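You operate a simulated robot arm through the tools that you are given. There is no shell and no other tool.

Carry out the task below with a simulated robot arm. There is one attempt and no reset: what you move stays moved.

JOB
Fill the glue tray and set the glue film on the roller by the glue card.
Fine: feed up to MAX, both gap knobs as the card says, then turn the roller handwheel till both halves of the roller show the new film; spill nothing.

Only the result counts: the job must be done as asked and must still hold three seconds after the hand-in. Knocking over, shifting, dropping, spilling or breaking anything else fails it.

ROBOT AND FRAMES
A 7-joint arm with a two-finger parallel gripper, fixed in place. Base frame: the origin is at the foot of the arm, x ahead of it, y to its left, z up. Units: cm, degrees, N and s.
Its first joint turns from -149.0 to 149.0 degrees. Payload 3.43 kg.
The tool frame sits at the grasp point between the pads (the TCP): z along the fingers, y along the line on which they close. The tips reach 3 cm beyond it. Largest opening 9.4 cm; finger width 2.8, thickness 1; the body of the gripper, 5 by 9.6 cm, starts 5.5 cm behind the TCP.
Orientation is that of the tool frame in the base frame, as a unit quaternion [w, x, y, z]. With the fingers straight down and closing along the base's y, the tool's x points along the base's -x, its y along +y and its z along -z.

CONTROLS
- The arm moves only by the tool servo_tool. Its argument "series" is a list of rows, each a list of 6 numbers: the shift along the base's x, y, z in m, then the turn, a rotation vector about the base's x, y, z in degrees. In form: [[tx, ty, tz, wx, wy, wz], ...]. A call has 1 to 20 rows; each row is the pose to reach, as a shift and turn from the pose commanded when the call began. "jaw" is the opening, from 0 (shut) to 1 (fully open), set as the call begins (left out, the last holds). Each row takes 0.2 s and may step no farther than 5 cm and 8.6 degrees from the row before; otherwise, or with a gripper value out of range, the whole call is refused. Where a pose cannot be reached the arm comes as near as it can. A force on the tool above 40 N (or 10 N above the force at the start of the call, whichever is more), or a blocked arm, ends the call early, and 0.2 s more pass. The fingers move at their own pace (about 4.5 cm/s each) and stop on an object; they squeeze with about 33 N. The grip force told is the motor's: it shows also when the fingers shut on nothing. Time passes only in rows, and 0.2 s behind the last, so rows that repeat a pose let the fingers close. The reply holds the time, the measured pose of the TCP, the force on the tool along the base axes, the opening and the grip force, in the units named above and with some noise, with the torque about the TCP (base axes, N m) and any sound that the robot's microphone picked up.
- Cameras (640 x 400 px; columns grow to the right, rows downward): "scene" is fixed at [4.91, 51.15, 120.31]; the picture's right is [-0.49, -0.87, 0.00], its down [-0.19, 0.11, -0.97] and it looks along [0.85, -0.48, -0.22] (base axes); focal length 333 px, centre (320, 200). "wrist" rides on the gripper at [7.6, 1.4, -10.2] in the tool frame; the picture's right is [-0.18, 0.98, 0.00], its down [-0.75, -0.14, -0.64] and it looks along [-0.63, -0.12, 0.77] (tool axes); focal length 243 px, centre (320, 200). There is no depth. A picture from a camera that has moved, and an enlarged one, comes with that camera's place and axes in the base frame and with its lens. The place of the scene camera against the robot may be out by one fixed shift of up to 1.8 cm in any direction.
- camera(camera): a new picture of that camera. No time passes.
- inspect(camera, box): a new picture of the part [left, top, right, bottom] of that camera's present view, enlarged. No time passes.
- finish_job(): hands the job in; it is judged then, once.

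Nothing tells you positions but the pictures and the camera data. Unless the task says otherwise, let go and move clear before handing in.

The tools are called after ">>>" by a JSON object that holds its "name" and its "arguments". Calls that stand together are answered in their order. servo_tool: Moves the arm, as the interface text tells. Its arguments: {"type":"object","properties":{"series":{"type":"array"},"jaw":{"type":"number"}},"required":["series"]} The other tools are called the same way: camera (camera) takes a picture; inspect (camera, box) takes an enlarged picture of a part of a camera's view; finish_job () hands the job in.

At the start:

```text
time: 0.0
tool_pos: [67.35, -7.86, 104.43]
orientation: [0.001, 0.0, 1.0, 0.0]
contact_force: [0.8, -0.4, -0.3]
torque: [-0.02, -0.02, -0.02]
grip_width: 9.39
gripper_force: 0.1
```

scene: 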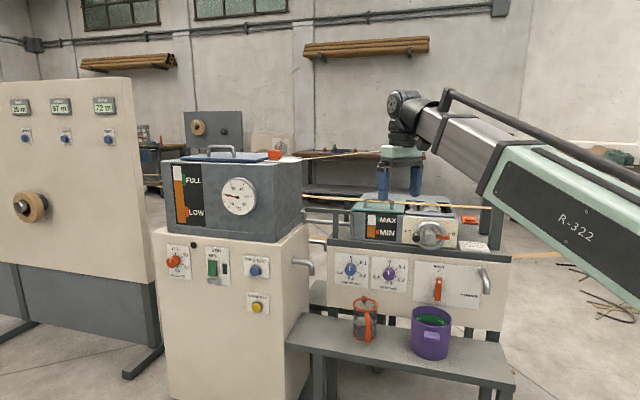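
wrist: 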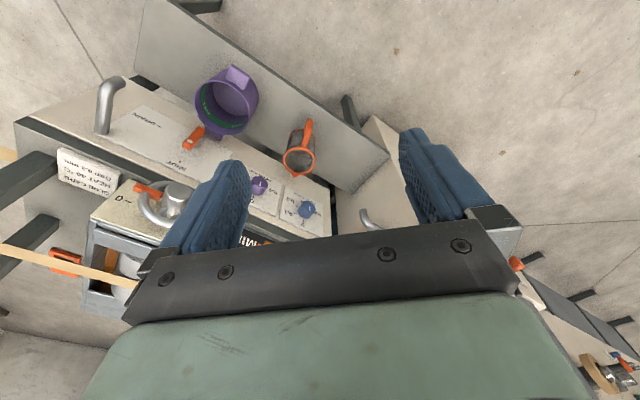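

I see a glue machine with a tray (MAX/MIN gauge), two gap knobs, a handwheel, a switch, a purple pot and an orange-handled jug. I'll enlarge the details before I move.

>>> {"name": "inspect", "arguments": {"camera": "scene", "box": [320, 180, 520, 305]}}

>>> {"name": "inspect", "arguments": {"camera": "scene", "box": [320, 240, 520, 365]}}

>>> {"name": "inspect", "arguments": {"camera": "scene", "box": [150, 140, 330, 320]}}

>>> {"name": "inspect", "arguments": {"camera": "wrist", "box": [0, 100, 200, 310]}}

>>> {"name": "inspect", "arguments": {"camera": "wrist", "box": [120, 50, 380, 250]}}

>>> {"name": "inspect", "arguments": {"camera": "scene", "box": [0, 70, 160, 230]}}

```text
3.20 times, centred on (420, 242) of scene
camera zoom: at [4.91, 51.15, 120.31], right [-0.49, -0.87, 0.0], down [-0.19, 0.11, -0.97], along [0.85, -0.48, -0.22], focal length 1067 px, centre (0, 64)
```

zoom: 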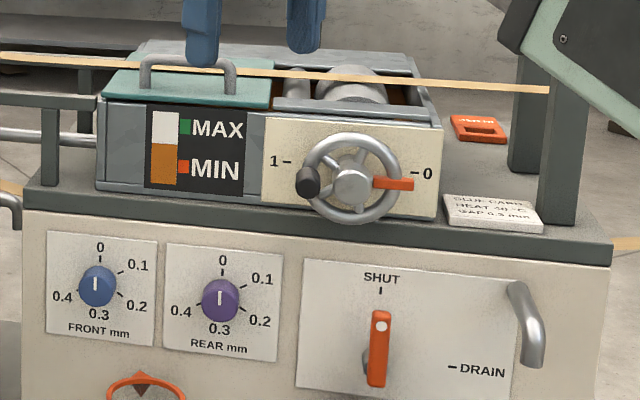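

```text
3.20 times, centred on (420, 302) of scene
camera zoom: at [4.91, 51.15, 120.31], right [-0.49, -0.87, 0.0], down [-0.19, 0.11, -0.97], along [0.85, -0.48, -0.22], focal length 1067 px, centre (0, -128)
```

zoom: 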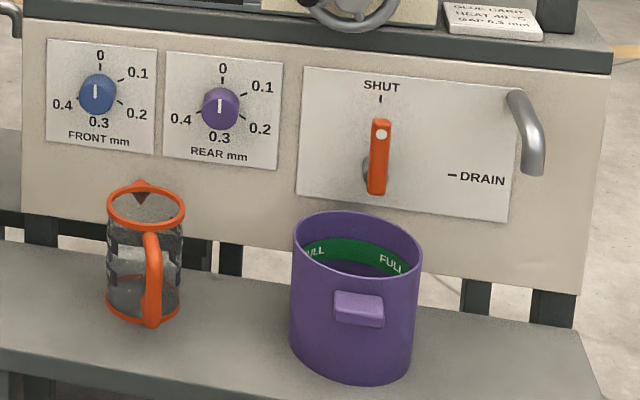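

```text
2.22 times, centred on (240, 230) of scene
camera zoom: at [4.91, 51.15, 120.31], right [-0.49, -0.87, 0.0], down [-0.19, 0.11, -0.97], along [0.85, -0.48, -0.22], focal length 741 px, centre (498, 133)
```

zoom: 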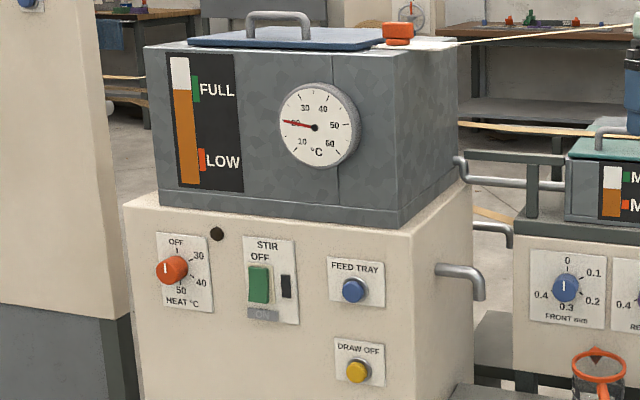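

```text
1.90 times, centred on (100, 205) of wrist
camera zoom: at [59.63, -6.43, 114.51], right [0.18, 0.98, 0.0], down [0.75, -0.14, 0.64], along [0.63, -0.12, -0.77], focal length 462 px, centre (739, 190)
```

zoom: 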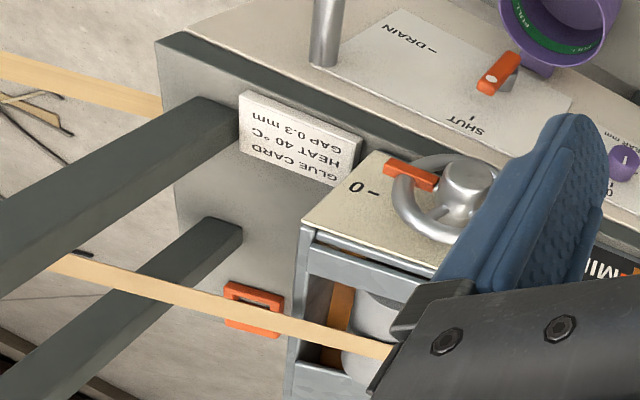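

```text
2.00 times, centred on (250, 150) of wrist
camera zoom: at [59.63, -6.43, 114.51], right [0.18, 0.98, 0.0], down [0.75, -0.14, 0.64], along [0.63, -0.12, -0.77], focal length 485 px, centre (460, 300)
```

zoom: 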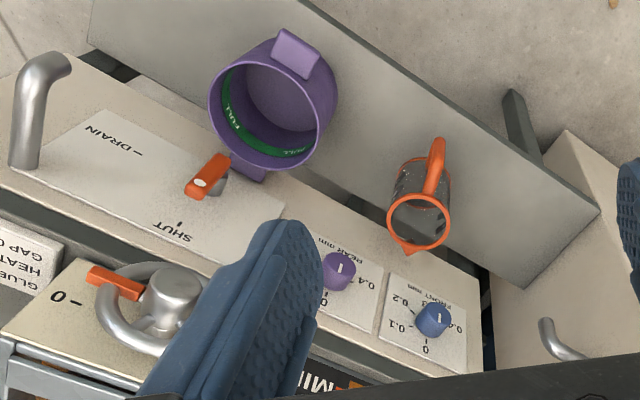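

```text
2.50 times, centred on (80, 150) of scene
camera zoom: at [4.91, 51.15, 120.31], right [-0.49, -0.87, 0.0], down [-0.19, 0.11, -0.97], along [0.85, -0.48, -0.22], focal length 834 px, centre (920, 325)
```

zoom: 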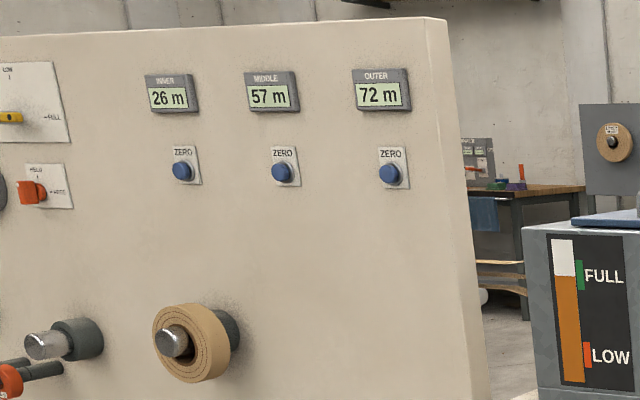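

The card reads HEAT 40 °C, GAP 0.3 mm; both gap knobs stand at 0, the drain is SHUT, and the tray is between MIN and MAX. Next I survey with the wrist camera from a few poses to locate everything accurately.

>>> {"name": "servo_tool", "arguments": {"series": [[-0.03, 0.03, 0.02, 0, -8, 0], [-0.06, 0.06, 0.04, 0, -16, 0], [-0.09, 0.09, 0.05, 0, -24, 0], [-0.1, 0.13, 0.05, 0, -30, 0], [-0.1, 0.17, 0.05, 0, -30, 0]]}}

>>> {"name": "camera", "arguments": {"camera": "wrist"}}

>>> {"name": "camera", "arguments": {"camera": "scene"}}

```text
time: 1.2
tool_pos: [57.44, 8.95, 109.56]
orientation: [0.259, -0.001, 0.966, 0.001]
contact_force: [0.1, 0.1, 0.4]
torque: [0.0, 0.03, 0.02]
grip_width: 9.4
gripper_force: 0.0
out of reach, approached as far as the arm can: row 4
```

```text
taken
camera wrist: at [45.64, 10.37, 114.35], right [0.16, 0.98, 0.09], down [0.33, -0.14, 0.93], along [0.93, -0.12, -0.35], focal length 243 px, centre (320, 200)
```

wrist: 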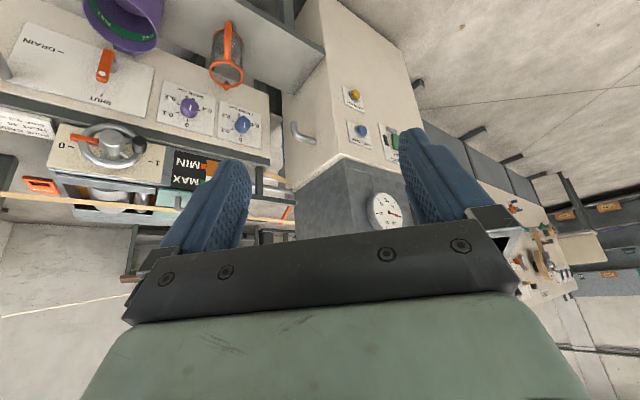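

```text
taken
```

scene: 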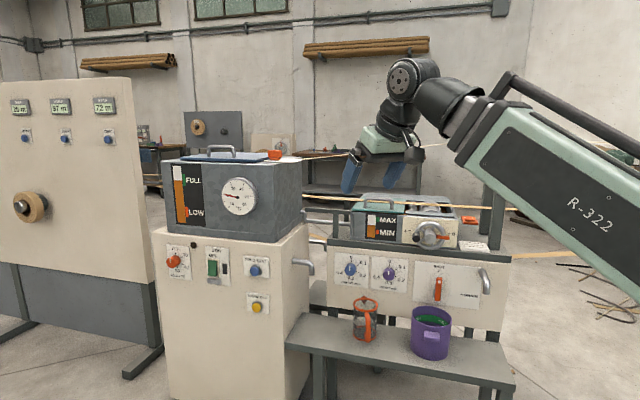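

The panel faces the robot at a slight angle. I'll enlarge this view so I can triangulate it against the first one.

>>> {"name": "inspect", "arguments": {"camera": "wrist", "box": [140, 60, 300, 160]}}

>>> {"name": "inspect", "arguments": {"camera": "wrist", "box": [0, 80, 200, 220]}}

>>> {"name": "inspect", "arguments": {"camera": "wrist", "box": [280, 70, 440, 170]}}

>>> {"name": "inspect", "arguments": {"camera": "wrist", "box": [0, 0, 260, 130]}}

```text
4.00 times, centred on (220, 110) of wrist
camera zoom: at [45.64, 10.37, 114.35], right [0.16, 0.98, 0.09], down [0.33, -0.14, 0.93], along [0.93, -0.12, -0.35], focal length 970 px, centre (720, 560)
```

zoom: 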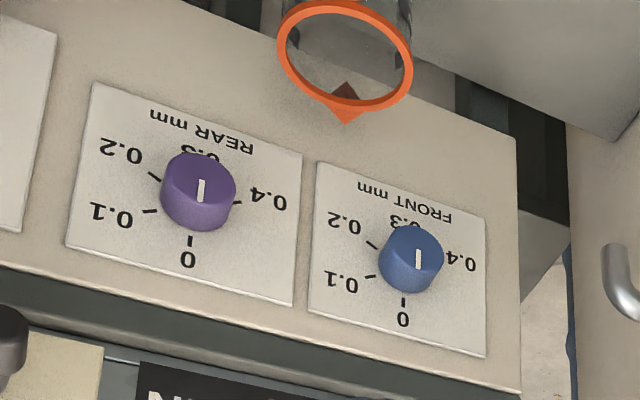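

```text
2.86 times, centred on (100, 150) of wrist
camera zoom: at [45.64, 10.37, 114.35], right [0.16, 0.98, 0.09], down [0.33, -0.14, 0.93], along [0.93, -0.12, -0.35], focal length 693 px, centre (949, 343)
```

zoom: 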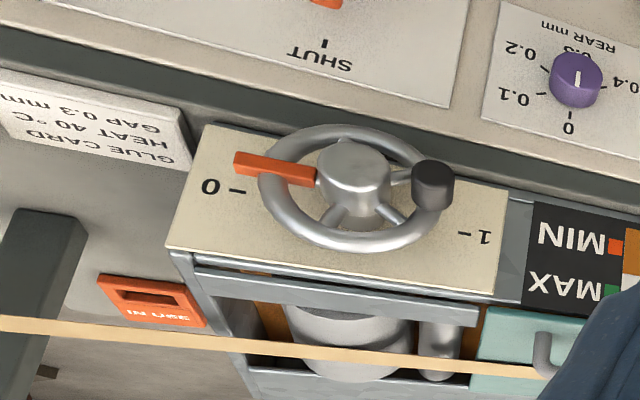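

```text
4.00 times, centred on (360, 120) of wrist
camera zoom: at [45.64, 10.37, 114.35], right [0.16, 0.98, 0.09], down [0.33, -0.14, 0.93], along [0.93, -0.12, -0.35], focal length 970 px, centre (160, 520)
```

zoom: 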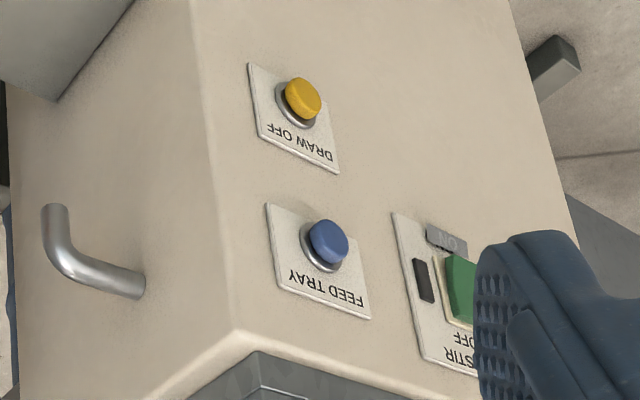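

```text
2.46 times, centred on (130, 65) of wrist
camera zoom: at [45.64, 10.37, 114.35], right [0.16, 0.98, 0.09], down [0.33, -0.14, 0.93], along [0.93, -0.12, -0.35], focal length 597 px, centre (788, 532)
```

zoom: 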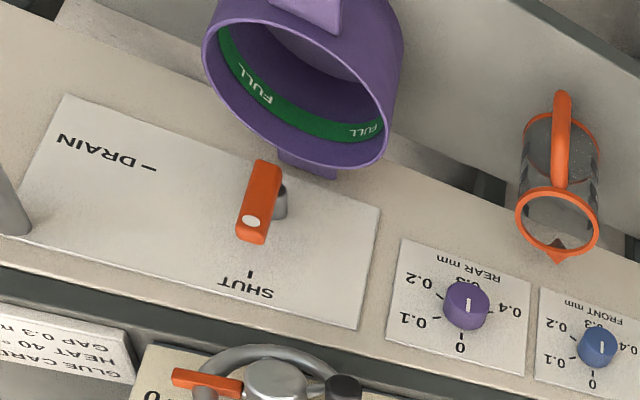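

Rough positions (base frame, cm): front knob ≈ (103, −18.7, 65), rear knob ≈ (92.5, −28, 65.5), handwheel hub ≈ (81, −35, 82), FEED TRAY button ≈ (112, 17, 68.5). The glue panel faces about (−0.67, 0.74). I'll bring the hand upright and yaw it by 135° so the camera ends above the hand when the fingers point at the panel.

>>> {"name": "servo_tool", "arguments": {"series": [[0.0, -0.02, 0, 0, 8, 0], [0, -0.04, 0, 0, 16, 0], [0, -0.06, 0, 0, 24, 0], [0, -0.08, 0, 0, 30, 0]]}}

>>> {"name": "servo_tool", "arguments": {"series": [[0, 0, 0, 0, 0, 8.44], [0, 0, 0, 0, 0, 16.88], [0, 0, 0, 0, 0, 25.3], [0, 0, 0, 0, 0, 33.75], [0, 0, 0, 0, 0, 42.2], [0, 0, 0, 0, 0, 50.6], [0, 0, 0, 0, 0, 59], [0, 0, 0, 0, 0, 67.5], [0, 0, 0, 0, 0, 75.9], [0, 0, 0, 0, 0, 84.4], [0, 0, 0, 0, 0, 92.8], [0, 0, 0, 0, 0, 101.2], [0, 0, 0, 0, 0, 109.7], [0, 0, 0, 0, 0, 118.1], [0, 0, 0, 0, 0, 126.5], [0, 0, 0, 0, 0, 135]]}}

>>> {"name": "camera", "arguments": {"camera": "scene"}}

>>> {"name": "camera", "arguments": {"camera": "wrist"}}

```text
time: 2.1
tool_pos: [58.34, 2.22, 108.39]
orientation: [0.038, 0.002, 0.999, 0.0]
contact_force: [7.3, -3.3, -10.2]
torque: [0.32, -0.08, 0.28]
grip_width: 9.41
gripper_force: 0.0
out of reach, approached as far as the arm can: row 4
stopped in row 4: the force on the tool passed its limit at 60 N (the readings are from after the stop); the commanded pose is now the measured one
```

```text
time: 2.6
tool_pos: [58.3, 2.04, 108.49]
orientation: [0.041, -0.058, 0.997, 0.002]
contact_force: [2.0, -0.2, -3.2]
torque: [-0.03, -0.04, -0.03]
grip_width: 9.4
gripper_force: 0.0
stopped in row 2: the force on the tool passed its limit at 62 N (the readings are from after the stop); the commanded pose is now the measured one
```

```text
taken
```

scene: 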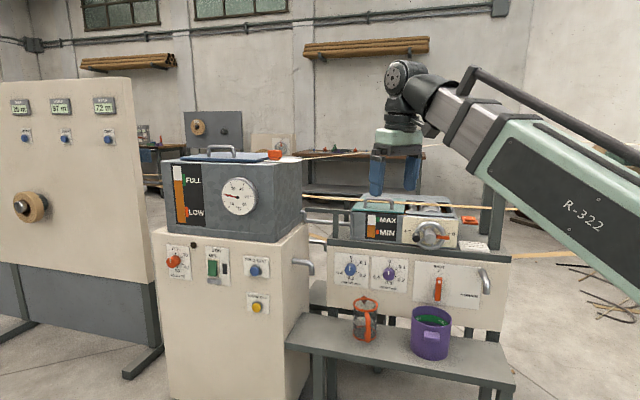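

```text
taken
camera wrist: at [49.72, 2.51, 117.89], right [0.07, 1.0, 0.02], down [0.71, -0.06, 0.7], along [0.7, -0.04, -0.71], focal length 243 px, centre (320, 200)
```

wrist: 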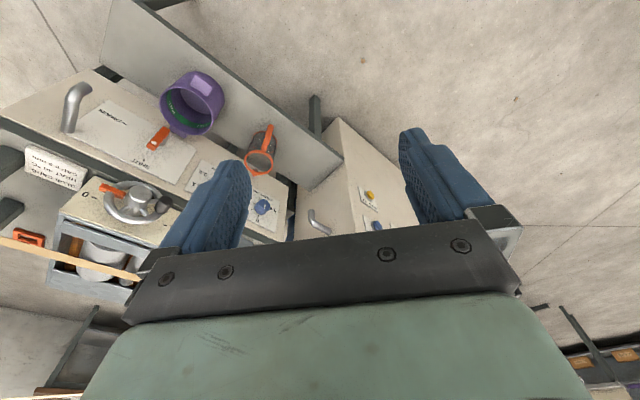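

The hand is too close to the arm's inner limit, so I felt a force there. I'll move it outward into free space first and then yaw.

>>> {"name": "servo_tool", "arguments": {"series": [[0.04, 0, 0, 0, 0, 0], [0.08, 0, 0, 0, 0, 0], [0.12, 0, 0, 0, 0, 0], [0.15, 0, -0.02, 0, 4.5, 0]]}}

>>> {"name": "servo_tool", "arguments": {"series": [[0, 0, 0, 0, 0, 8], [0, 0, 0, 0, 0, 16], [0, 0, 0, 0, 0, 24], [0, 0, 0, 0, 0, 32], [0, 0, 0, 0, 0, 40], [0, 0, 0, 0, 0, 48], [0, 0, 0, 0, 0, 56], [0, 0, 0, 0, 0, 64], [0, 0, 0, 0, 0, 72], [0, 0, 0, 0, 0, 80], [0, 0, 0, 0, 0, 88], [0, 0, 0, 0, 0, 96], [0, 0, 0, 0, 0, 104], [0, 0, 0, 0, 0, 112], [0, 0, 0, 0, 0, 120], [0, 0, 0, 0, 0, 128]]}}

>>> {"name": "camera", "arguments": {"camera": "scene"}}

>>> {"name": "camera", "arguments": {"camera": "wrist"}}

```text
time: 3.6
tool_pos: [73.36, 2.04, 106.56]
orientation: [0.001, -0.057, 0.998, 0.006]
contact_force: [-0.4, 0.1, 0.3]
torque: [0.01, -0.03, -0.03]
grip_width: 9.42
gripper_force: 0.1
```

```text
time: 7.0
tool_pos: [73.45, 2.13, 106.57]
orientation: [0.003, 0.923, -0.384, -0.003]
contact_force: [-0.4, 0.4, -0.7]
torque: [0.02, 0.01, 0.02]
grip_width: 9.37
gripper_force: 0.0
```

```text
taken
```

scene: 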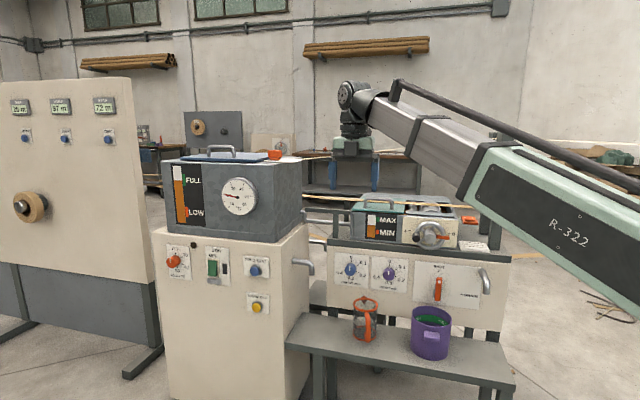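

```text
taken
camera wrist: at [77.72, -4.29, 116.51], right [-0.83, -0.56, 0.01], down [-0.42, 0.64, 0.64], along [-0.37, 0.53, -0.77], focal length 243 px, centre (320, 200)
```

wrist: 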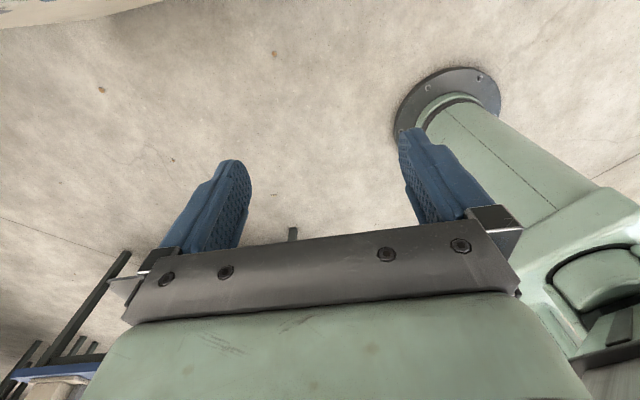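

The yaw succeeded. Now I tilt the fingers forward towards the panel, staying high and well in front of it.

>>> {"name": "servo_tool", "arguments": {"series": [[0.01, -0.01, 0, -5.8, -5.8, 0], [0.02, -0.02, 0, -11.6, -11.6, 0], [0.03, -0.03, 0, -17.4, -17.4, 0], [0.04, -0.04, 0, -23.2, -23.2, 0], [0.05, -0.05, 0, -29, -29, 0], [0.06, -0.06, 0, -34.8, -34.8, 0], [0.07, -0.07, 0, -40.6, -40.6, 0], [0.07, -0.07, 0, -46.4, -46.4, 0], [0.07, -0.07, 0, -52.2, -52.2, 0], [0.07, -0.07, 0, -58, -58, 0], [0.07, -0.07, 0, -63.6, -63.6, 0]]}}

>>> {"name": "camera", "arguments": {"camera": "scene"}}

>>> {"name": "camera", "arguments": {"camera": "wrist"}}

```text
time: 9.4
tool_pos: [80.35, -4.97, 106.37]
orientation: [0.271, 0.652, -0.277, 0.652]
contact_force: [-0.5, 0.7, -0.1]
torque: [0.01, 0.04, 0.04]
grip_width: 9.42
gripper_force: 0.1
```

```text
taken
```

scene: 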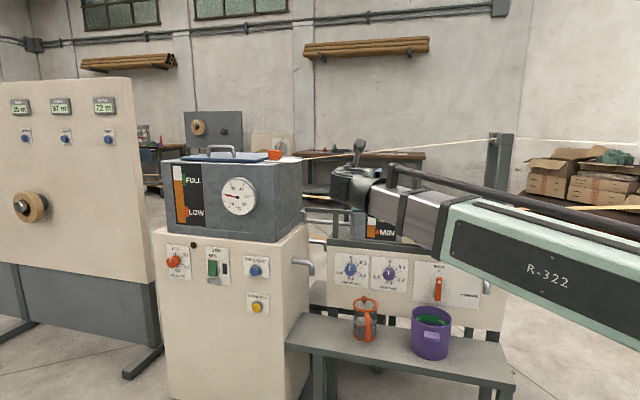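

```text
taken
camera wrist: at [72.01, 1.37, 113.9], right [-0.7, -0.69, -0.19], down [-0.35, 0.56, -0.75], along [0.62, -0.46, -0.63], focal length 243 px, centre (320, 200)
```

wrist: 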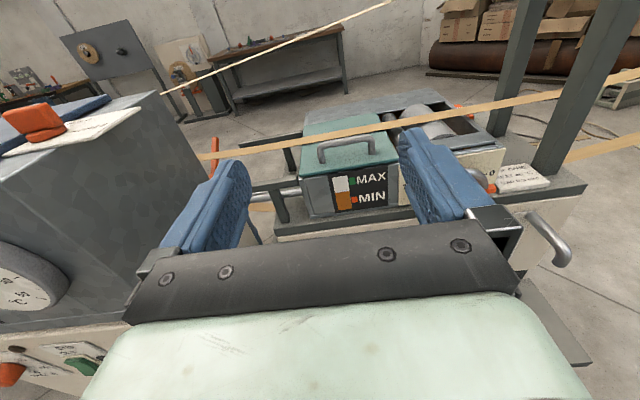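

The wrist camera now looks along the fingers, over the tray and panel. Next I move left in front of the tank machine to view the FEED TRAY button head-on, yawing a little so it stays in reach.

>>> {"name": "servo_tool", "arguments": {"series": [[0, 0.04, 0, 0, 0, 5], [0, 0.08, -0.01, 0, 0, 10], [0, 0.12, -0.02, 0, 0, 15], [0, 0.16, -0.03, 0, 0, 20], [0, 0.2, -0.04, 0, 0, 25], [0, 0.24, -0.06, 0, 0, 25], [0, 0.28, -0.08, 0, 0, 25], [0, 0.32, -0.11, 0, 0, 25], [0, 0.33, -0.15, 0, 0, 25], [0, 0.33, -0.2, 0, 0, 25]], "jaw": 0}}

>>> {"name": "camera", "arguments": {"camera": "scene"}}

>>> {"name": "camera", "arguments": {"camera": "wrist"}}

```text
time: 11.6
tool_pos: [80.28, 28.06, 86.46]
orientation: [0.123, 0.697, -0.13, 0.694]
contact_force: [0.4, -0.4, -0.6]
torque: [0.01, 0.03, 0.02]
grip_width: 0.0
gripper_force: 33.4
```

```text
taken
```

scene: 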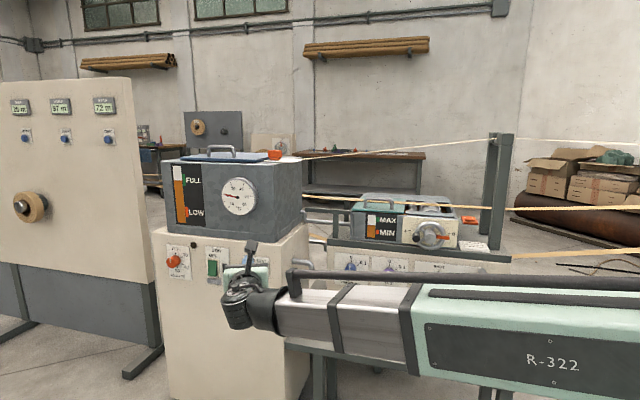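

```text
taken
camera wrist: at [70.14, 30.24, 93.94], right [-0.35, -0.92, -0.19], down [-0.55, 0.36, -0.75], along [0.76, -0.15, -0.63], focal length 243 px, centre (320, 200)
```

wrist: 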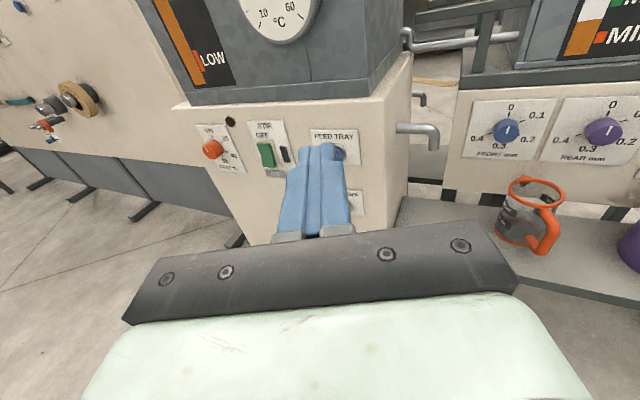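

Clear view here. I'll enlarge it to measure the button and the knobs.

>>> {"name": "inspect", "arguments": {"camera": "wrist", "box": [180, 100, 420, 250]}}

>>> {"name": "inspect", "arguments": {"camera": "wrist", "box": [440, 80, 640, 205]}}

```text
2.67 times, centred on (300, 175) of wrist
camera zoom: at [70.14, 30.24, 93.94], right [-0.35, -0.92, -0.19], down [-0.55, 0.36, -0.75], along [0.76, -0.15, -0.63], focal length 647 px, centre (373, 267)
```

zoom: 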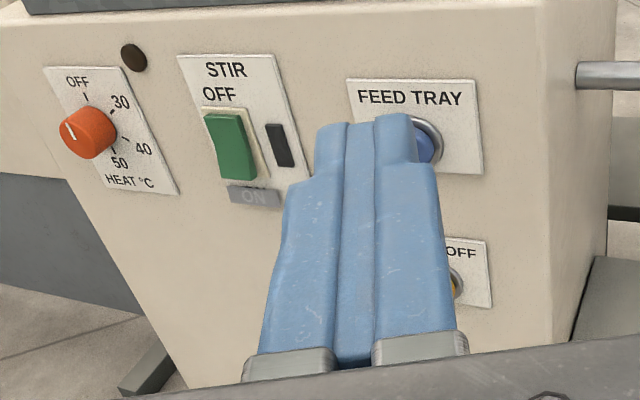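

```text
3.20 times, centred on (540, 142) of wrist
camera zoom: at [70.14, 30.24, 93.94], right [-0.35, -0.92, -0.19], down [-0.55, 0.36, -0.75], along [0.76, -0.15, -0.63], focal length 776 px, centre (-384, 384)
```

zoom: 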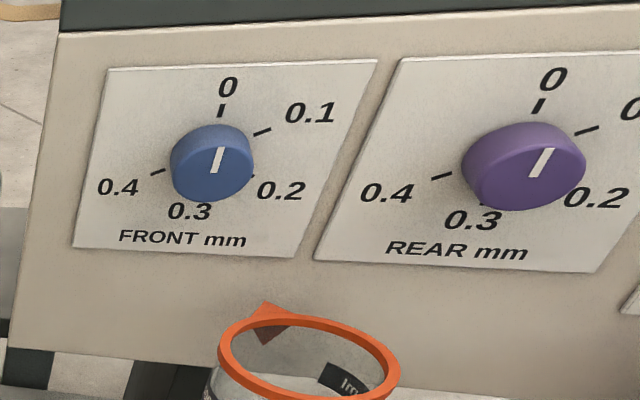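

Blue (front) knob ≈ (102.9, −18.6, 65.3), purple (rear) ≈ (92.4, −28.2, 65.5), FEED button ≈ (109.6, 17, 70.1), and both panels face about (−0.7, 0.7). I'll yaw back to face the tank panel squarely and approach to a standoff.

>>> {"name": "servo_tool", "arguments": {"series": [[0.03, 0.005, -0.02, 0, 0, -5], [0.06, 0.01, -0.04, 0, 0, -10], [0.09, 0.01, -0.06, 0, 0, -15], [0.12, 0.01, -0.08, 0, 0, -20], [0.15, 0.01, -0.1, 0, 0, -25], [0.18, 0.005, -0.12, 0, 0, -25]]}}

>>> {"name": "camera", "arguments": {"camera": "wrist"}}

>>> {"name": "camera", "arguments": {"camera": "scene"}}

```text
time: 13.0
tool_pos: [98.23, 28.48, 74.46]
orientation: [0.271, 0.653, -0.277, 0.651]
contact_force: [0.1, 0.4, 0.9]
torque: [0.02, 0.01, -0.02]
grip_width: 0.0
gripper_force: 32.5
```

```text
taken
camera wrist: at [89.97, 34.7, 81.93], right [-0.7, -0.69, -0.19], down [-0.35, 0.56, -0.75], along [0.62, -0.46, -0.63], focal length 243 px, centre (320, 200)
```

wrist: 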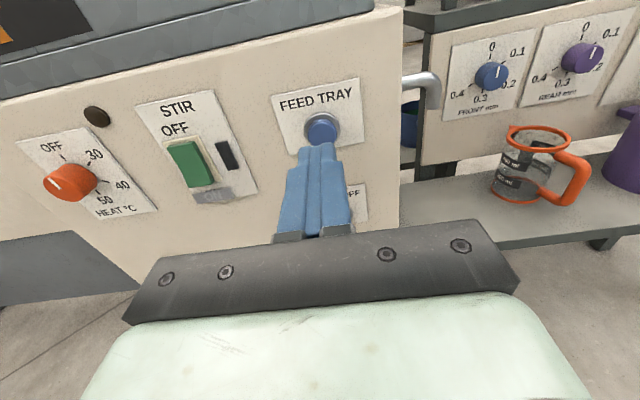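

```text
taken
```

scene: 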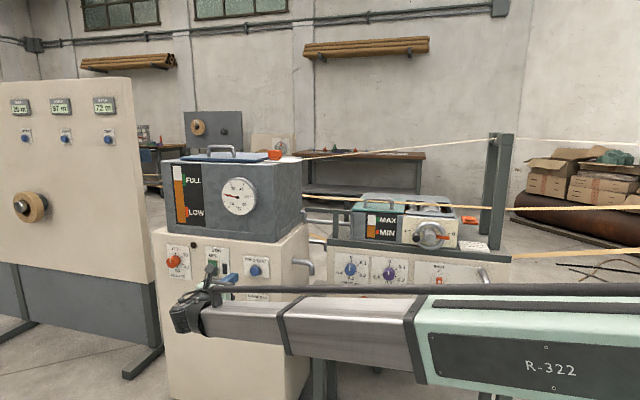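

The button is straight ahead. I'll come to about 3 cm short of it and check.

>>> {"name": "servo_tool", "arguments": {"series": [[0.0, 0, -0.04, 0, 0, 0], [0.026, -0.023, -0.04, 0, 0, 0], [0.05, -0.047, -0.04, 0, 0, 0], [0.072, -0.069, -0.04, 0, 0, 0]]}}

>>> {"name": "camera", "arguments": {"camera": "wrist"}}

>>> {"name": "inspect", "arguments": {"camera": "scene", "box": [200, 180, 480, 320]}}

```text
time: 14.0
tool_pos: [105.5, 21.61, 70.65]
orientation: [0.272, 0.652, -0.276, 0.651]
contact_force: [-0.4, 0.1, 0.7]
torque: [-0.01, -0.02, 0.0]
grip_width: 0.0
gripper_force: 32.9
```

```text
taken
camera wrist: at [97.21, 27.88, 78.09], right [-0.7, -0.69, -0.19], down [-0.35, 0.56, -0.75], along [0.62, -0.46, -0.63], focal length 243 px, centre (320, 200)
```

wrist: 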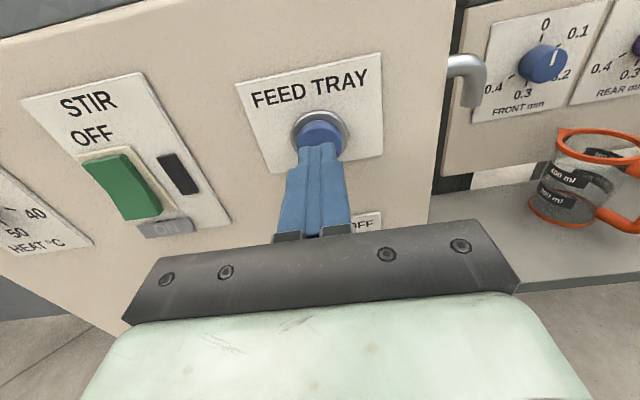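

```text
2.29 times, centred on (340, 250) of scene
camera zoom: at [4.91, 51.15, 120.31], right [-0.49, -0.87, 0.0], down [-0.19, 0.11, -0.97], along [0.85, -0.48, -0.22], focal length 762 px, centre (274, 86)
```

zoom: 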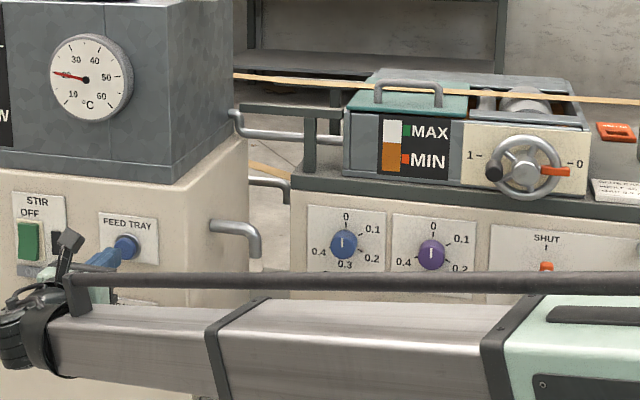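

Aligned. I'll press the button briefly, with the retract in the same call, and see how the gauge answers.

>>> {"name": "servo_tool", "arguments": {"series": [[0.014, -0.0143, 0, 0, 0, 0], [0.0196, -0.02, 0, 0, 0, 0], [0.0231, -0.0236, 0, 0, 0, 0], [0.0252, -0.0257, 0, 0, 0, 0], [0.014, -0.0143, 0, 0, 0, 0]]}}

>>> {"name": "inspect", "arguments": {"camera": "scene", "box": [200, 180, 480, 320]}}

>>> {"name": "camera", "arguments": {"camera": "wrist"}}

```text
time: 15.2
tool_pos: [107.21, 20.2, 70.5]
orientation: [0.272, 0.652, -0.276, 0.651]
contact_force: [-0.5, -0.6, 0.0]
torque: [0.01, -0.01, -0.02]
grip_width: 0.0
gripper_force: 33.0
heard: click
```

```text
2.29 times, centred on (340, 250) of scene
camera zoom: at [4.91, 51.15, 120.31], right [-0.49, -0.87, 0.0], down [-0.19, 0.11, -0.97], along [0.85, -0.48, -0.22], focal length 762 px, centre (274, 86)
```

zoom: 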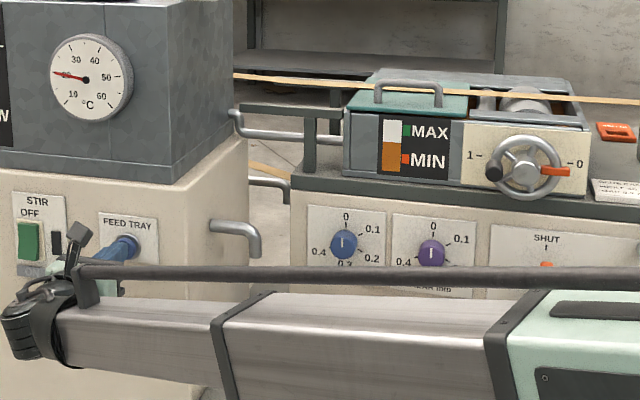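

```text
taken
camera wrist: at [98.8, 26.36, 77.99], right [-0.7, -0.69, -0.19], down [-0.35, 0.56, -0.75], along [0.62, -0.46, -0.63], focal length 243 px, centre (320, 200)
```

wrist: 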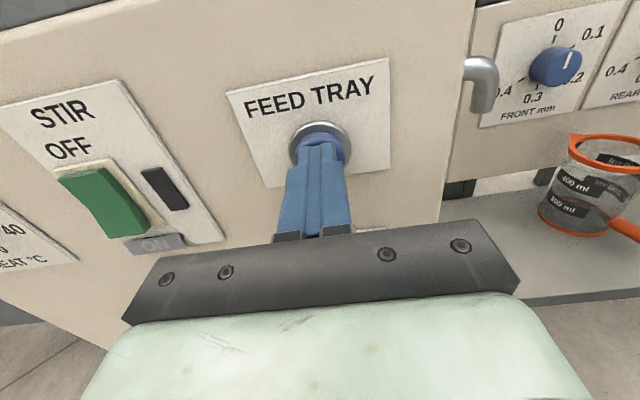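

The button clicked. I'll look closely at the level gauge.

>>> {"name": "inspect", "arguments": {"camera": "scene", "box": [350, 200, 420, 250]}}

>>> {"name": "servo_tool", "arguments": {"series": [[0, 0, 0, 0, 0, 0], [0, 0, 0, 0, 0, 0], [0, 0, 0, 0, 0, 0]]}}

>>> {"name": "inspect", "arguments": {"camera": "scene", "box": [350, 200, 420, 250]}}

```text
8.00 times, centred on (385, 225) of scene
camera zoom: at [4.91, 51.15, 120.31], right [-0.49, -0.87, 0.0], down [-0.19, 0.11, -0.97], along [0.85, -0.48, -0.22], focal length 2667 px, centre (-200, 0)
```

zoom: 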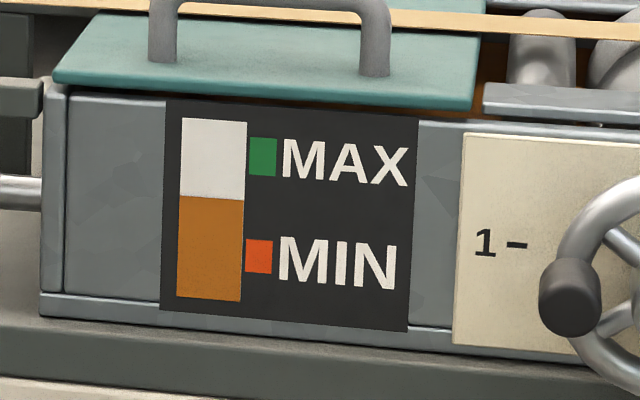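

```text
time: 16.0
tool_pos: [106.97, 20.16, 70.62]
orientation: [0.271, 0.653, -0.276, 0.651]
contact_force: [-0.7, -0.5, -0.2]
torque: [0.02, 0.01, 0.01]
grip_width: 0.0
gripper_force: 33.6
```

```text
8.00 times, centred on (385, 225) of scene
camera zoom: at [4.91, 51.15, 120.31], right [-0.49, -0.87, 0.0], down [-0.19, 0.11, -0.97], along [0.85, -0.48, -0.22], focal length 2667 px, centre (-200, 0)
```

zoom: 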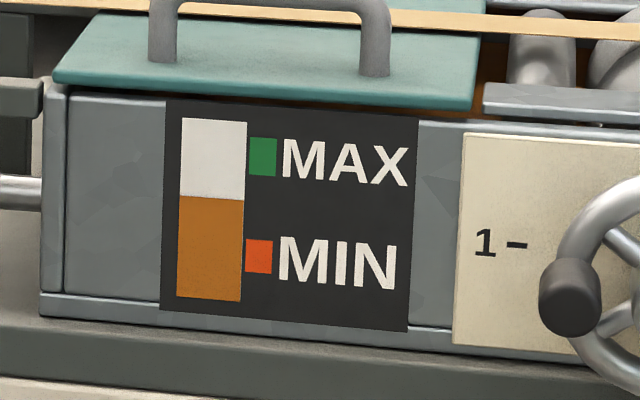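

The level doesn't move after release, so it looks like hold-to-feed. I'll hold for about 1 s and compare.

>>> {"name": "servo_tool", "arguments": {"series": [[0.0056, -0.0057, 0, 0, 0, 0], [0.0112, -0.0114, 0, 0, 0, 0], [0.0112, -0.0114, 0, 0, 0, 0], [0.0112, -0.0114, 0, 0, 0, 0], [0.0112, -0.0114, 0, 0, 0, 0], [0.0112, -0.0114, 0, 0, 0, 0], [0, 0, 0, 0, 0, 0]]}}

>>> {"name": "inspect", "arguments": {"camera": "scene", "box": [350, 200, 420, 250]}}

>>> {"name": "inspect", "arguments": {"camera": "scene", "box": [150, 140, 330, 320]}}

```text
time: 17.6
tool_pos: [107.26, 20.07, 70.47]
orientation: [0.271, 0.653, -0.276, 0.651]
contact_force: [0.2, -0.5, 0.4]
torque: [-0.01, 0.01, 0.0]
grip_width: 0.04
gripper_force: 33.0
heard: click
```

```text
8.00 times, centred on (385, 225) of scene
camera zoom: at [4.91, 51.15, 120.31], right [-0.49, -0.87, 0.0], down [-0.19, 0.11, -0.97], along [0.85, -0.48, -0.22], focal length 2667 px, centre (-200, 0)
```

zoom: 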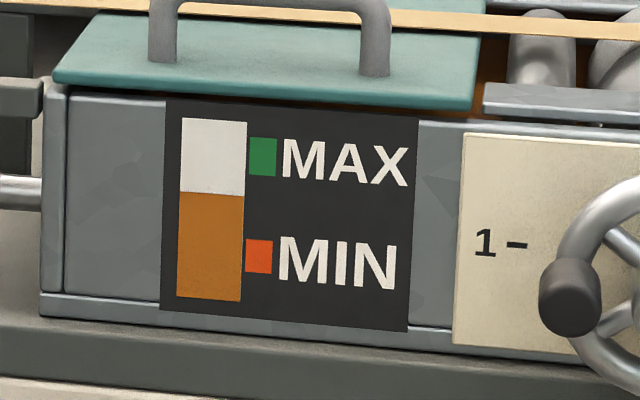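

```text
2.22 times, centred on (240, 230) of scene
camera zoom: at [4.91, 51.15, 120.31], right [-0.49, -0.87, 0.0], down [-0.19, 0.11, -0.97], along [0.85, -0.48, -0.22], focal length 741 px, centre (498, 133)
```

zoom: 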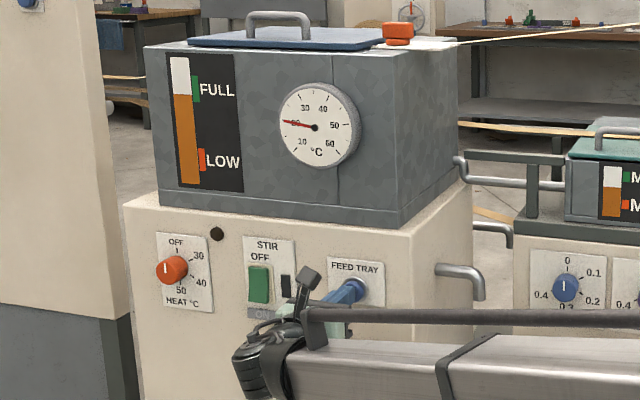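

Holding 1 s raised the level about 5 px of the ~38 px needed to reach the centre of the MAX mark. I'll hold longer and then check.

>>> {"name": "servo_tool", "arguments": {"series": [[0.0056, -0.0057, 0, 0, 0, 0], [0.0112, -0.0114, 0, 0, 0, 0], [0.0112, -0.0114, 0, 0, 0, 0], [0.0112, -0.0114, 0, 0, 0, 0], [0.0112, -0.0114, 0, 0, 0, 0], [0.0112, -0.0114, 0, 0, 0, 0], [0.0112, -0.0114, 0, 0, 0, 0], [0.0112, -0.0114, 0, 0, 0, 0], [0.0112, -0.0114, 0, 0, 0, 0], [0.0112, -0.0114, 0, 0, 0, 0], [0.0112, -0.0114, 0, 0, 0, 0], [0.0112, -0.0114, 0, 0, 0, 0], [0.0112, -0.0114, 0, 0, 0, 0], [0.0112, -0.0114, 0, 0, 0, 0], [0.0112, -0.0114, 0, 0, 0, 0], [0.0112, -0.0114, 0, 0, 0, 0], [0.0112, -0.0114, 0, 0, 0, 0], [0.0112, -0.0114, 0, 0, 0, 0], [0, 0, 0, 0, 0, 0]]}}

>>> {"name": "inspect", "arguments": {"camera": "scene", "box": [350, 200, 420, 250]}}

```text
time: 21.6
tool_pos: [107.05, 19.89, 70.38]
orientation: [0.273, 0.652, -0.279, 0.65]
contact_force: [-1.6, 0.9, -0.7]
torque: [0.02, 0.0, -0.03]
grip_width: 0.0
gripper_force: 33.3
heard: click
```

```text
8.00 times, centred on (385, 225) of scene
camera zoom: at [4.91, 51.15, 120.31], right [-0.49, -0.87, 0.0], down [-0.19, 0.11, -0.97], along [0.85, -0.48, -0.22], focal length 2667 px, centre (-200, 0)
```

zoom: 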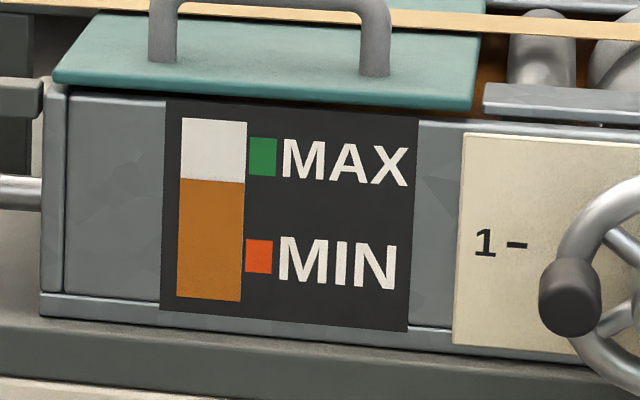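

The level is rising at about 4 px per second. I'll hold again for about the same time.

>>> {"name": "servo_tool", "arguments": {"series": [[0.0056, -0.0057, 0, 0, 0, 0], [0.0112, -0.0114, 0, 0, 0, 0], [0.0112, -0.0114, 0, 0, 0, 0], [0.0112, -0.0114, 0, 0, 0, 0], [0.0112, -0.0114, 0, 0, 0, 0], [0.0112, -0.0114, 0, 0, 0, 0], [0.0112, -0.0114, 0, 0, 0, 0], [0.0112, -0.0114, 0, 0, 0, 0], [0.0112, -0.0114, 0, 0, 0, 0], [0.0112, -0.0114, 0, 0, 0, 0], [0.0112, -0.0114, 0, 0, 0, 0], [0.0112, -0.0114, 0, 0, 0, 0], [0.0112, -0.0114, 0, 0, 0, 0], [0.0112, -0.0114, 0, 0, 0, 0], [0.0112, -0.0114, 0, 0, 0, 0], [0.0112, -0.0114, 0, 0, 0, 0], [0.0112, -0.0114, 0, 0, 0, 0], [0.0112, -0.0114, 0, 0, 0, 0], [0, 0, 0, 0, 0, 0]]}}

>>> {"name": "inspect", "arguments": {"camera": "scene", "box": [350, 200, 420, 250]}}

```text
time: 25.6
tool_pos: [107.11, 20.14, 70.41]
orientation: [0.273, 0.652, -0.277, 0.651]
contact_force: [0.6, -0.2, -0.3]
torque: [0.01, -0.01, -0.01]
grip_width: 0.02
gripper_force: 32.7
heard: click
```

```text
8.00 times, centred on (385, 225) of scene
camera zoom: at [4.91, 51.15, 120.31], right [-0.49, -0.87, 0.0], down [-0.19, 0.11, -0.97], along [0.85, -0.48, -0.22], focal length 2667 px, centre (-200, 0)
```

zoom: 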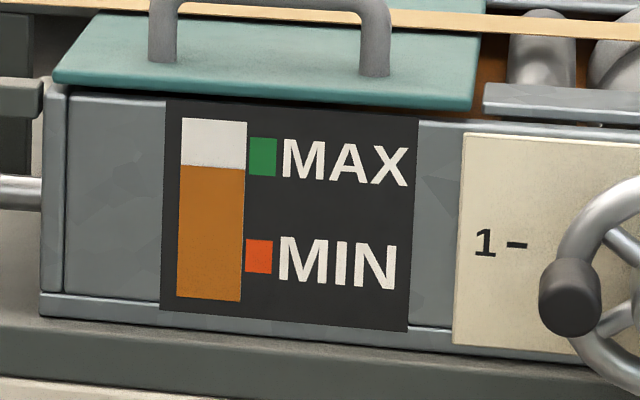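

The level is now inside the lower part of the green mark. I'll hold about 2.4 s more to centre it.

>>> {"name": "servo_tool", "arguments": {"series": [[0.0056, -0.0057, 0, 0, 0, 0], [0.0112, -0.0114, 0, 0, 0, 0], [0.0112, -0.0114, 0, 0, 0, 0], [0.0112, -0.0114, 0, 0, 0, 0], [0.0112, -0.0114, 0, 0, 0, 0], [0.0112, -0.0114, 0, 0, 0, 0], [0.0112, -0.0114, 0, 0, 0, 0], [0.0112, -0.0114, 0, 0, 0, 0], [0.0112, -0.0114, 0, 0, 0, 0], [0.0112, -0.0114, 0, 0, 0, 0], [0.0112, -0.0114, 0, 0, 0, 0], [0.0112, -0.0114, 0, 0, 0, 0], [0.0112, -0.0114, 0, 0, 0, 0], [0, 0, 0, 0, 0, 0]]}}

>>> {"name": "inspect", "arguments": {"camera": "scene", "box": [350, 200, 420, 250]}}

```text
time: 28.6
tool_pos: [107.01, 19.98, 70.71]
orientation: [0.273, 0.651, -0.277, 0.651]
contact_force: [-0.6, 0.7, 0.0]
torque: [-0.01, -0.03, 0.04]
grip_width: 0.0
gripper_force: 33.2
heard: click
```

```text
8.00 times, centred on (385, 225) of scene
camera zoom: at [4.91, 51.15, 120.31], right [-0.49, -0.87, 0.0], down [-0.19, 0.11, -0.97], along [0.85, -0.48, -0.22], focal length 2667 px, centre (-200, 0)
```

zoom: 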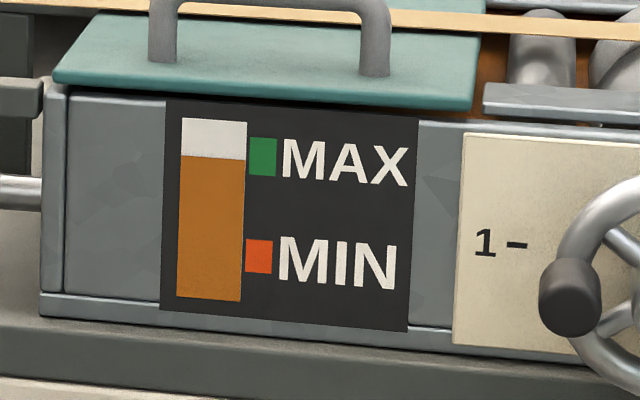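

The level is at the centre of MAX. Now I retract and move in front of the blue FRONT knob with the jaws opened to about 6.6 cm.

>>> {"name": "servo_tool", "arguments": {"series": [[-0.03, 0.03, 0, 0, 0, 0], [-0.06, 0.06, 0.01, 0, 0, 0], [-0.09, 0.06, 0.02, 0, 0, 0], [-0.12, 0.03, 0.02, 0, 0, 0], [-0.15, 0.0, 0.02, 0, 0, 0], [-0.17, -0.04, 0.02, 0, 0, 0], [-0.17, -0.09, 0.02, 0, 0, 0], [-0.17, -0.14, 0.02, 0, 0, 0], [-0.17, -0.19, 0.02, 0, 0, 0], [-0.16, -0.23, 0.01, 0, 0, 0], [-0.14, -0.265, 0.0, 0, 0, 0], [-0.14, -0.285, -0.02, 0, 0, 0]], "jaw": 0.7}}

>>> {"name": "camera", "arguments": {"camera": "wrist"}}

>>> {"name": "camera", "arguments": {"camera": "scene"}}

```text
time: 31.2
tool_pos: [93.0, -8.12, 68.33]
orientation: [0.271, 0.653, -0.276, 0.651]
contact_force: [0.4, -0.4, 0.4]
torque: [0.03, -0.03, 0.01]
grip_width: 6.59
gripper_force: 0.0
```

```text
taken
camera wrist: at [84.69, -1.93, 75.87], right [-0.7, -0.69, -0.19], down [-0.35, 0.56, -0.75], along [0.62, -0.46, -0.63], focal length 243 px, centre (320, 200)
```

wrist: 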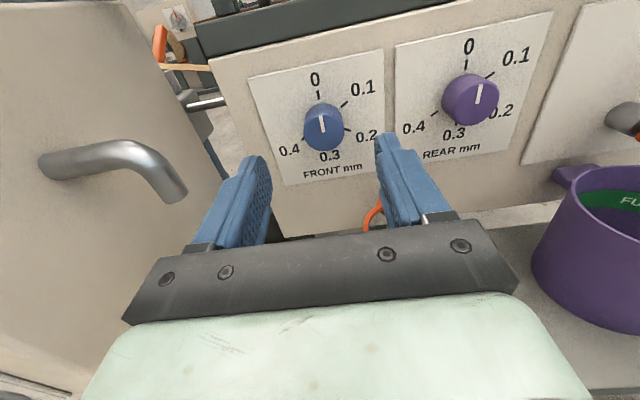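

```text
taken
```

scene: 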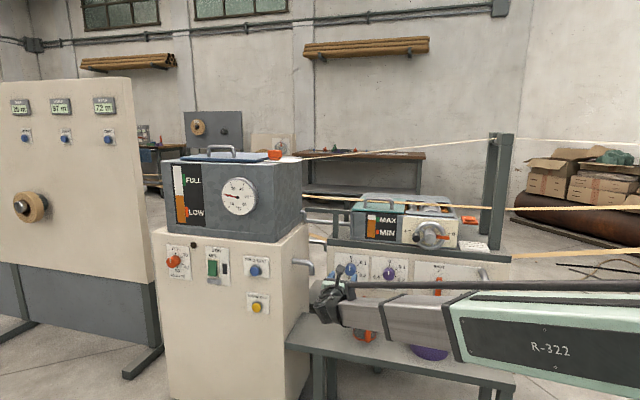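

>>> {"name": "inspect", "arguments": {"camera": "wrist", "box": [240, 30, 400, 190]}}

>>> {"name": "inspect", "arguments": {"camera": "wrist", "box": [390, 10, 550, 170]}}

```text
2.50 times, centred on (320, 110) of wrist
camera zoom: at [84.69, -1.93, 75.87], right [-0.7, -0.69, -0.19], down [-0.35, 0.56, -0.75], along [0.62, -0.46, -0.63], focal length 606 px, centre (320, 425)
```

zoom: 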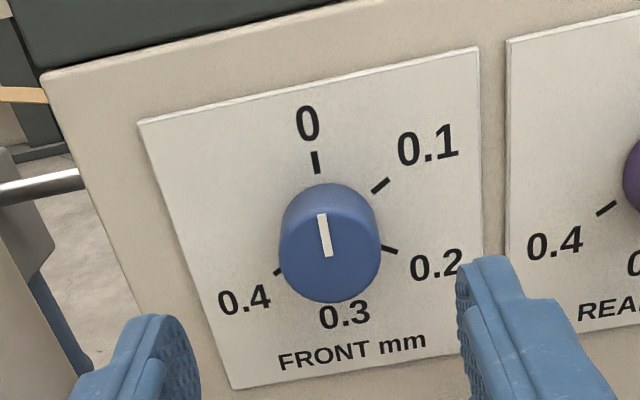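

```text
2.50 times, centred on (470, 90) of wrist
camera zoom: at [84.69, -1.93, 75.87], right [-0.7, -0.69, -0.19], down [-0.35, 0.56, -0.75], along [0.62, -0.46, -0.63], focal length 606 px, centre (-55, 475)
```

zoom: 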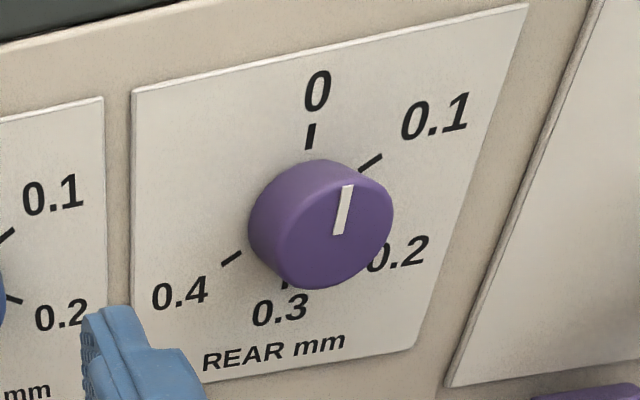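

The knob is 4.4 cm wide and about 2.9 cm deep, with stops 60° apart, so 0.3 is exactly opposite 0. I'll lower, roll −45°, and advance around the knob.

>>> {"name": "servo_tool", "arguments": {"series": [[0, 0, -0.01, -5.6, 5.72, 0], [0, 0, -0.02, -11.2, 11.44, 0], [0, 0, -0.03, -16.8, 17.16, 0], [0, 0, -0.033, -22.4, 22.88, 0], [0, 0, -0.033, -28, 28.6, 0], [0, 0, -0.033, -31.5, 32.2, 0], [0.028, -0.0286, -0.033, -31.5, 32.2, 0], [0.056, -0.0572, -0.033, -31.5, 32.2, 0]]}}

>>> {"name": "camera", "arguments": {"camera": "wrist"}}

```text
time: 33.0
tool_pos: [98.75, -13.92, 65.19]
orientation: [0.501, 0.709, -0.007, 0.497]
contact_force: [-0.1, -0.1, 0.5]
torque: [-0.03, 0.01, 0.01]
grip_width: 6.59
gripper_force: 0.0
```

```text
taken
camera wrist: at [94.56, -3.58, 71.53], right [-0.59, -0.58, 0.56], down [-0.76, 0.16, -0.63], along [0.28, -0.8, -0.53], focal length 243 px, centre (320, 200)
```

wrist: 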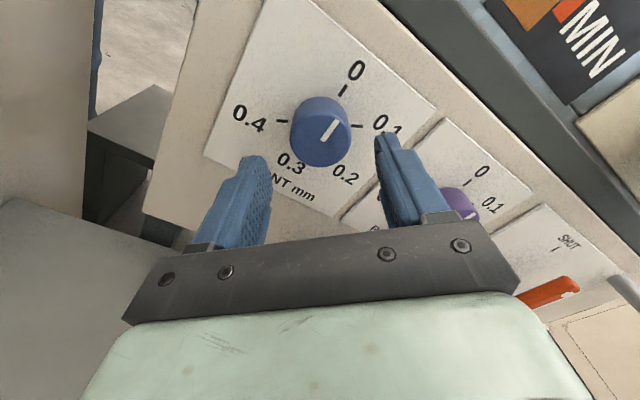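

The knob is centred between the fingers. I'll advance the remaining 4.7 cm.

>>> {"name": "servo_tool", "arguments": {"series": [[0.0115, -0.0115, 0, 0, 0, 0], [0.0225, -0.0225, 0, 0, 0, 0], [0.0325, -0.033, 0, 0, 0, 0]]}}

>>> {"name": "camera", "arguments": {"camera": "wrist"}}

```text
time: 33.8
tool_pos: [101.96, -17.19, 65.1]
orientation: [0.501, 0.708, -0.007, 0.497]
contact_force: [-0.2, 0.2, 0.3]
torque: [0.02, 0.0, 0.0]
grip_width: 6.59
gripper_force: 0.1
```

```text
taken
camera wrist: at [97.79, -6.87, 71.47], right [-0.59, -0.58, 0.56], down [-0.76, 0.16, -0.63], along [0.28, -0.8, -0.53], focal length 243 px, centre (320, 200)
```

wrist: 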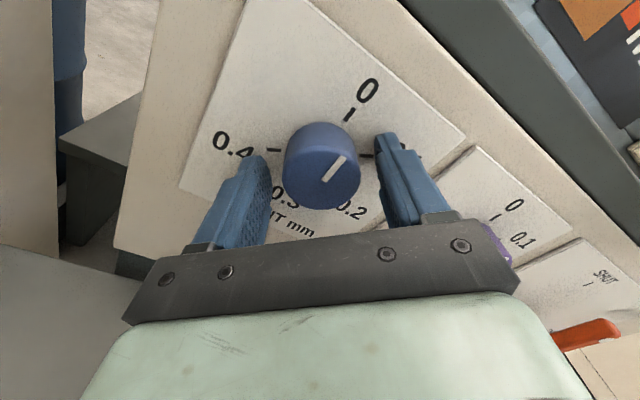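

The knob sits squarely between the pads. I'll close the jaws on it.

>>> {"name": "servo_tool", "arguments": {"series": [[0, 0, 0, 0, 0, 0], [0, 0, 0, 0, 0, 0], [0, 0, 0, 0, 0, 0], [0, 0, 0, 0, 0, 0]], "jaw": 0}}

>>> {"name": "camera", "arguments": {"camera": "wrist"}}

```text
time: 34.8
tool_pos: [101.92, -17.17, 65.41]
orientation: [0.502, 0.708, -0.007, 0.497]
contact_force: [5.6, -2.1, 17.3]
torque: [0.04, -0.05, -0.02]
grip_width: 4.08
gripper_force: 45.0
```

```text
taken
camera wrist: at [97.77, -6.83, 71.64], right [-0.59, -0.58, 0.56], down [-0.76, 0.16, -0.63], along [0.28, -0.8, -0.53], focal length 243 px, centre (320, 200)
```

wrist: 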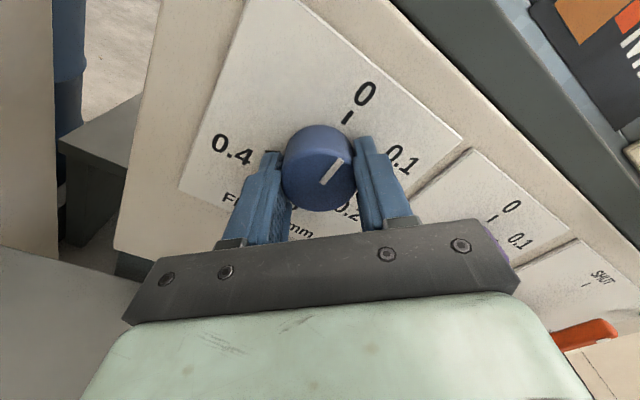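

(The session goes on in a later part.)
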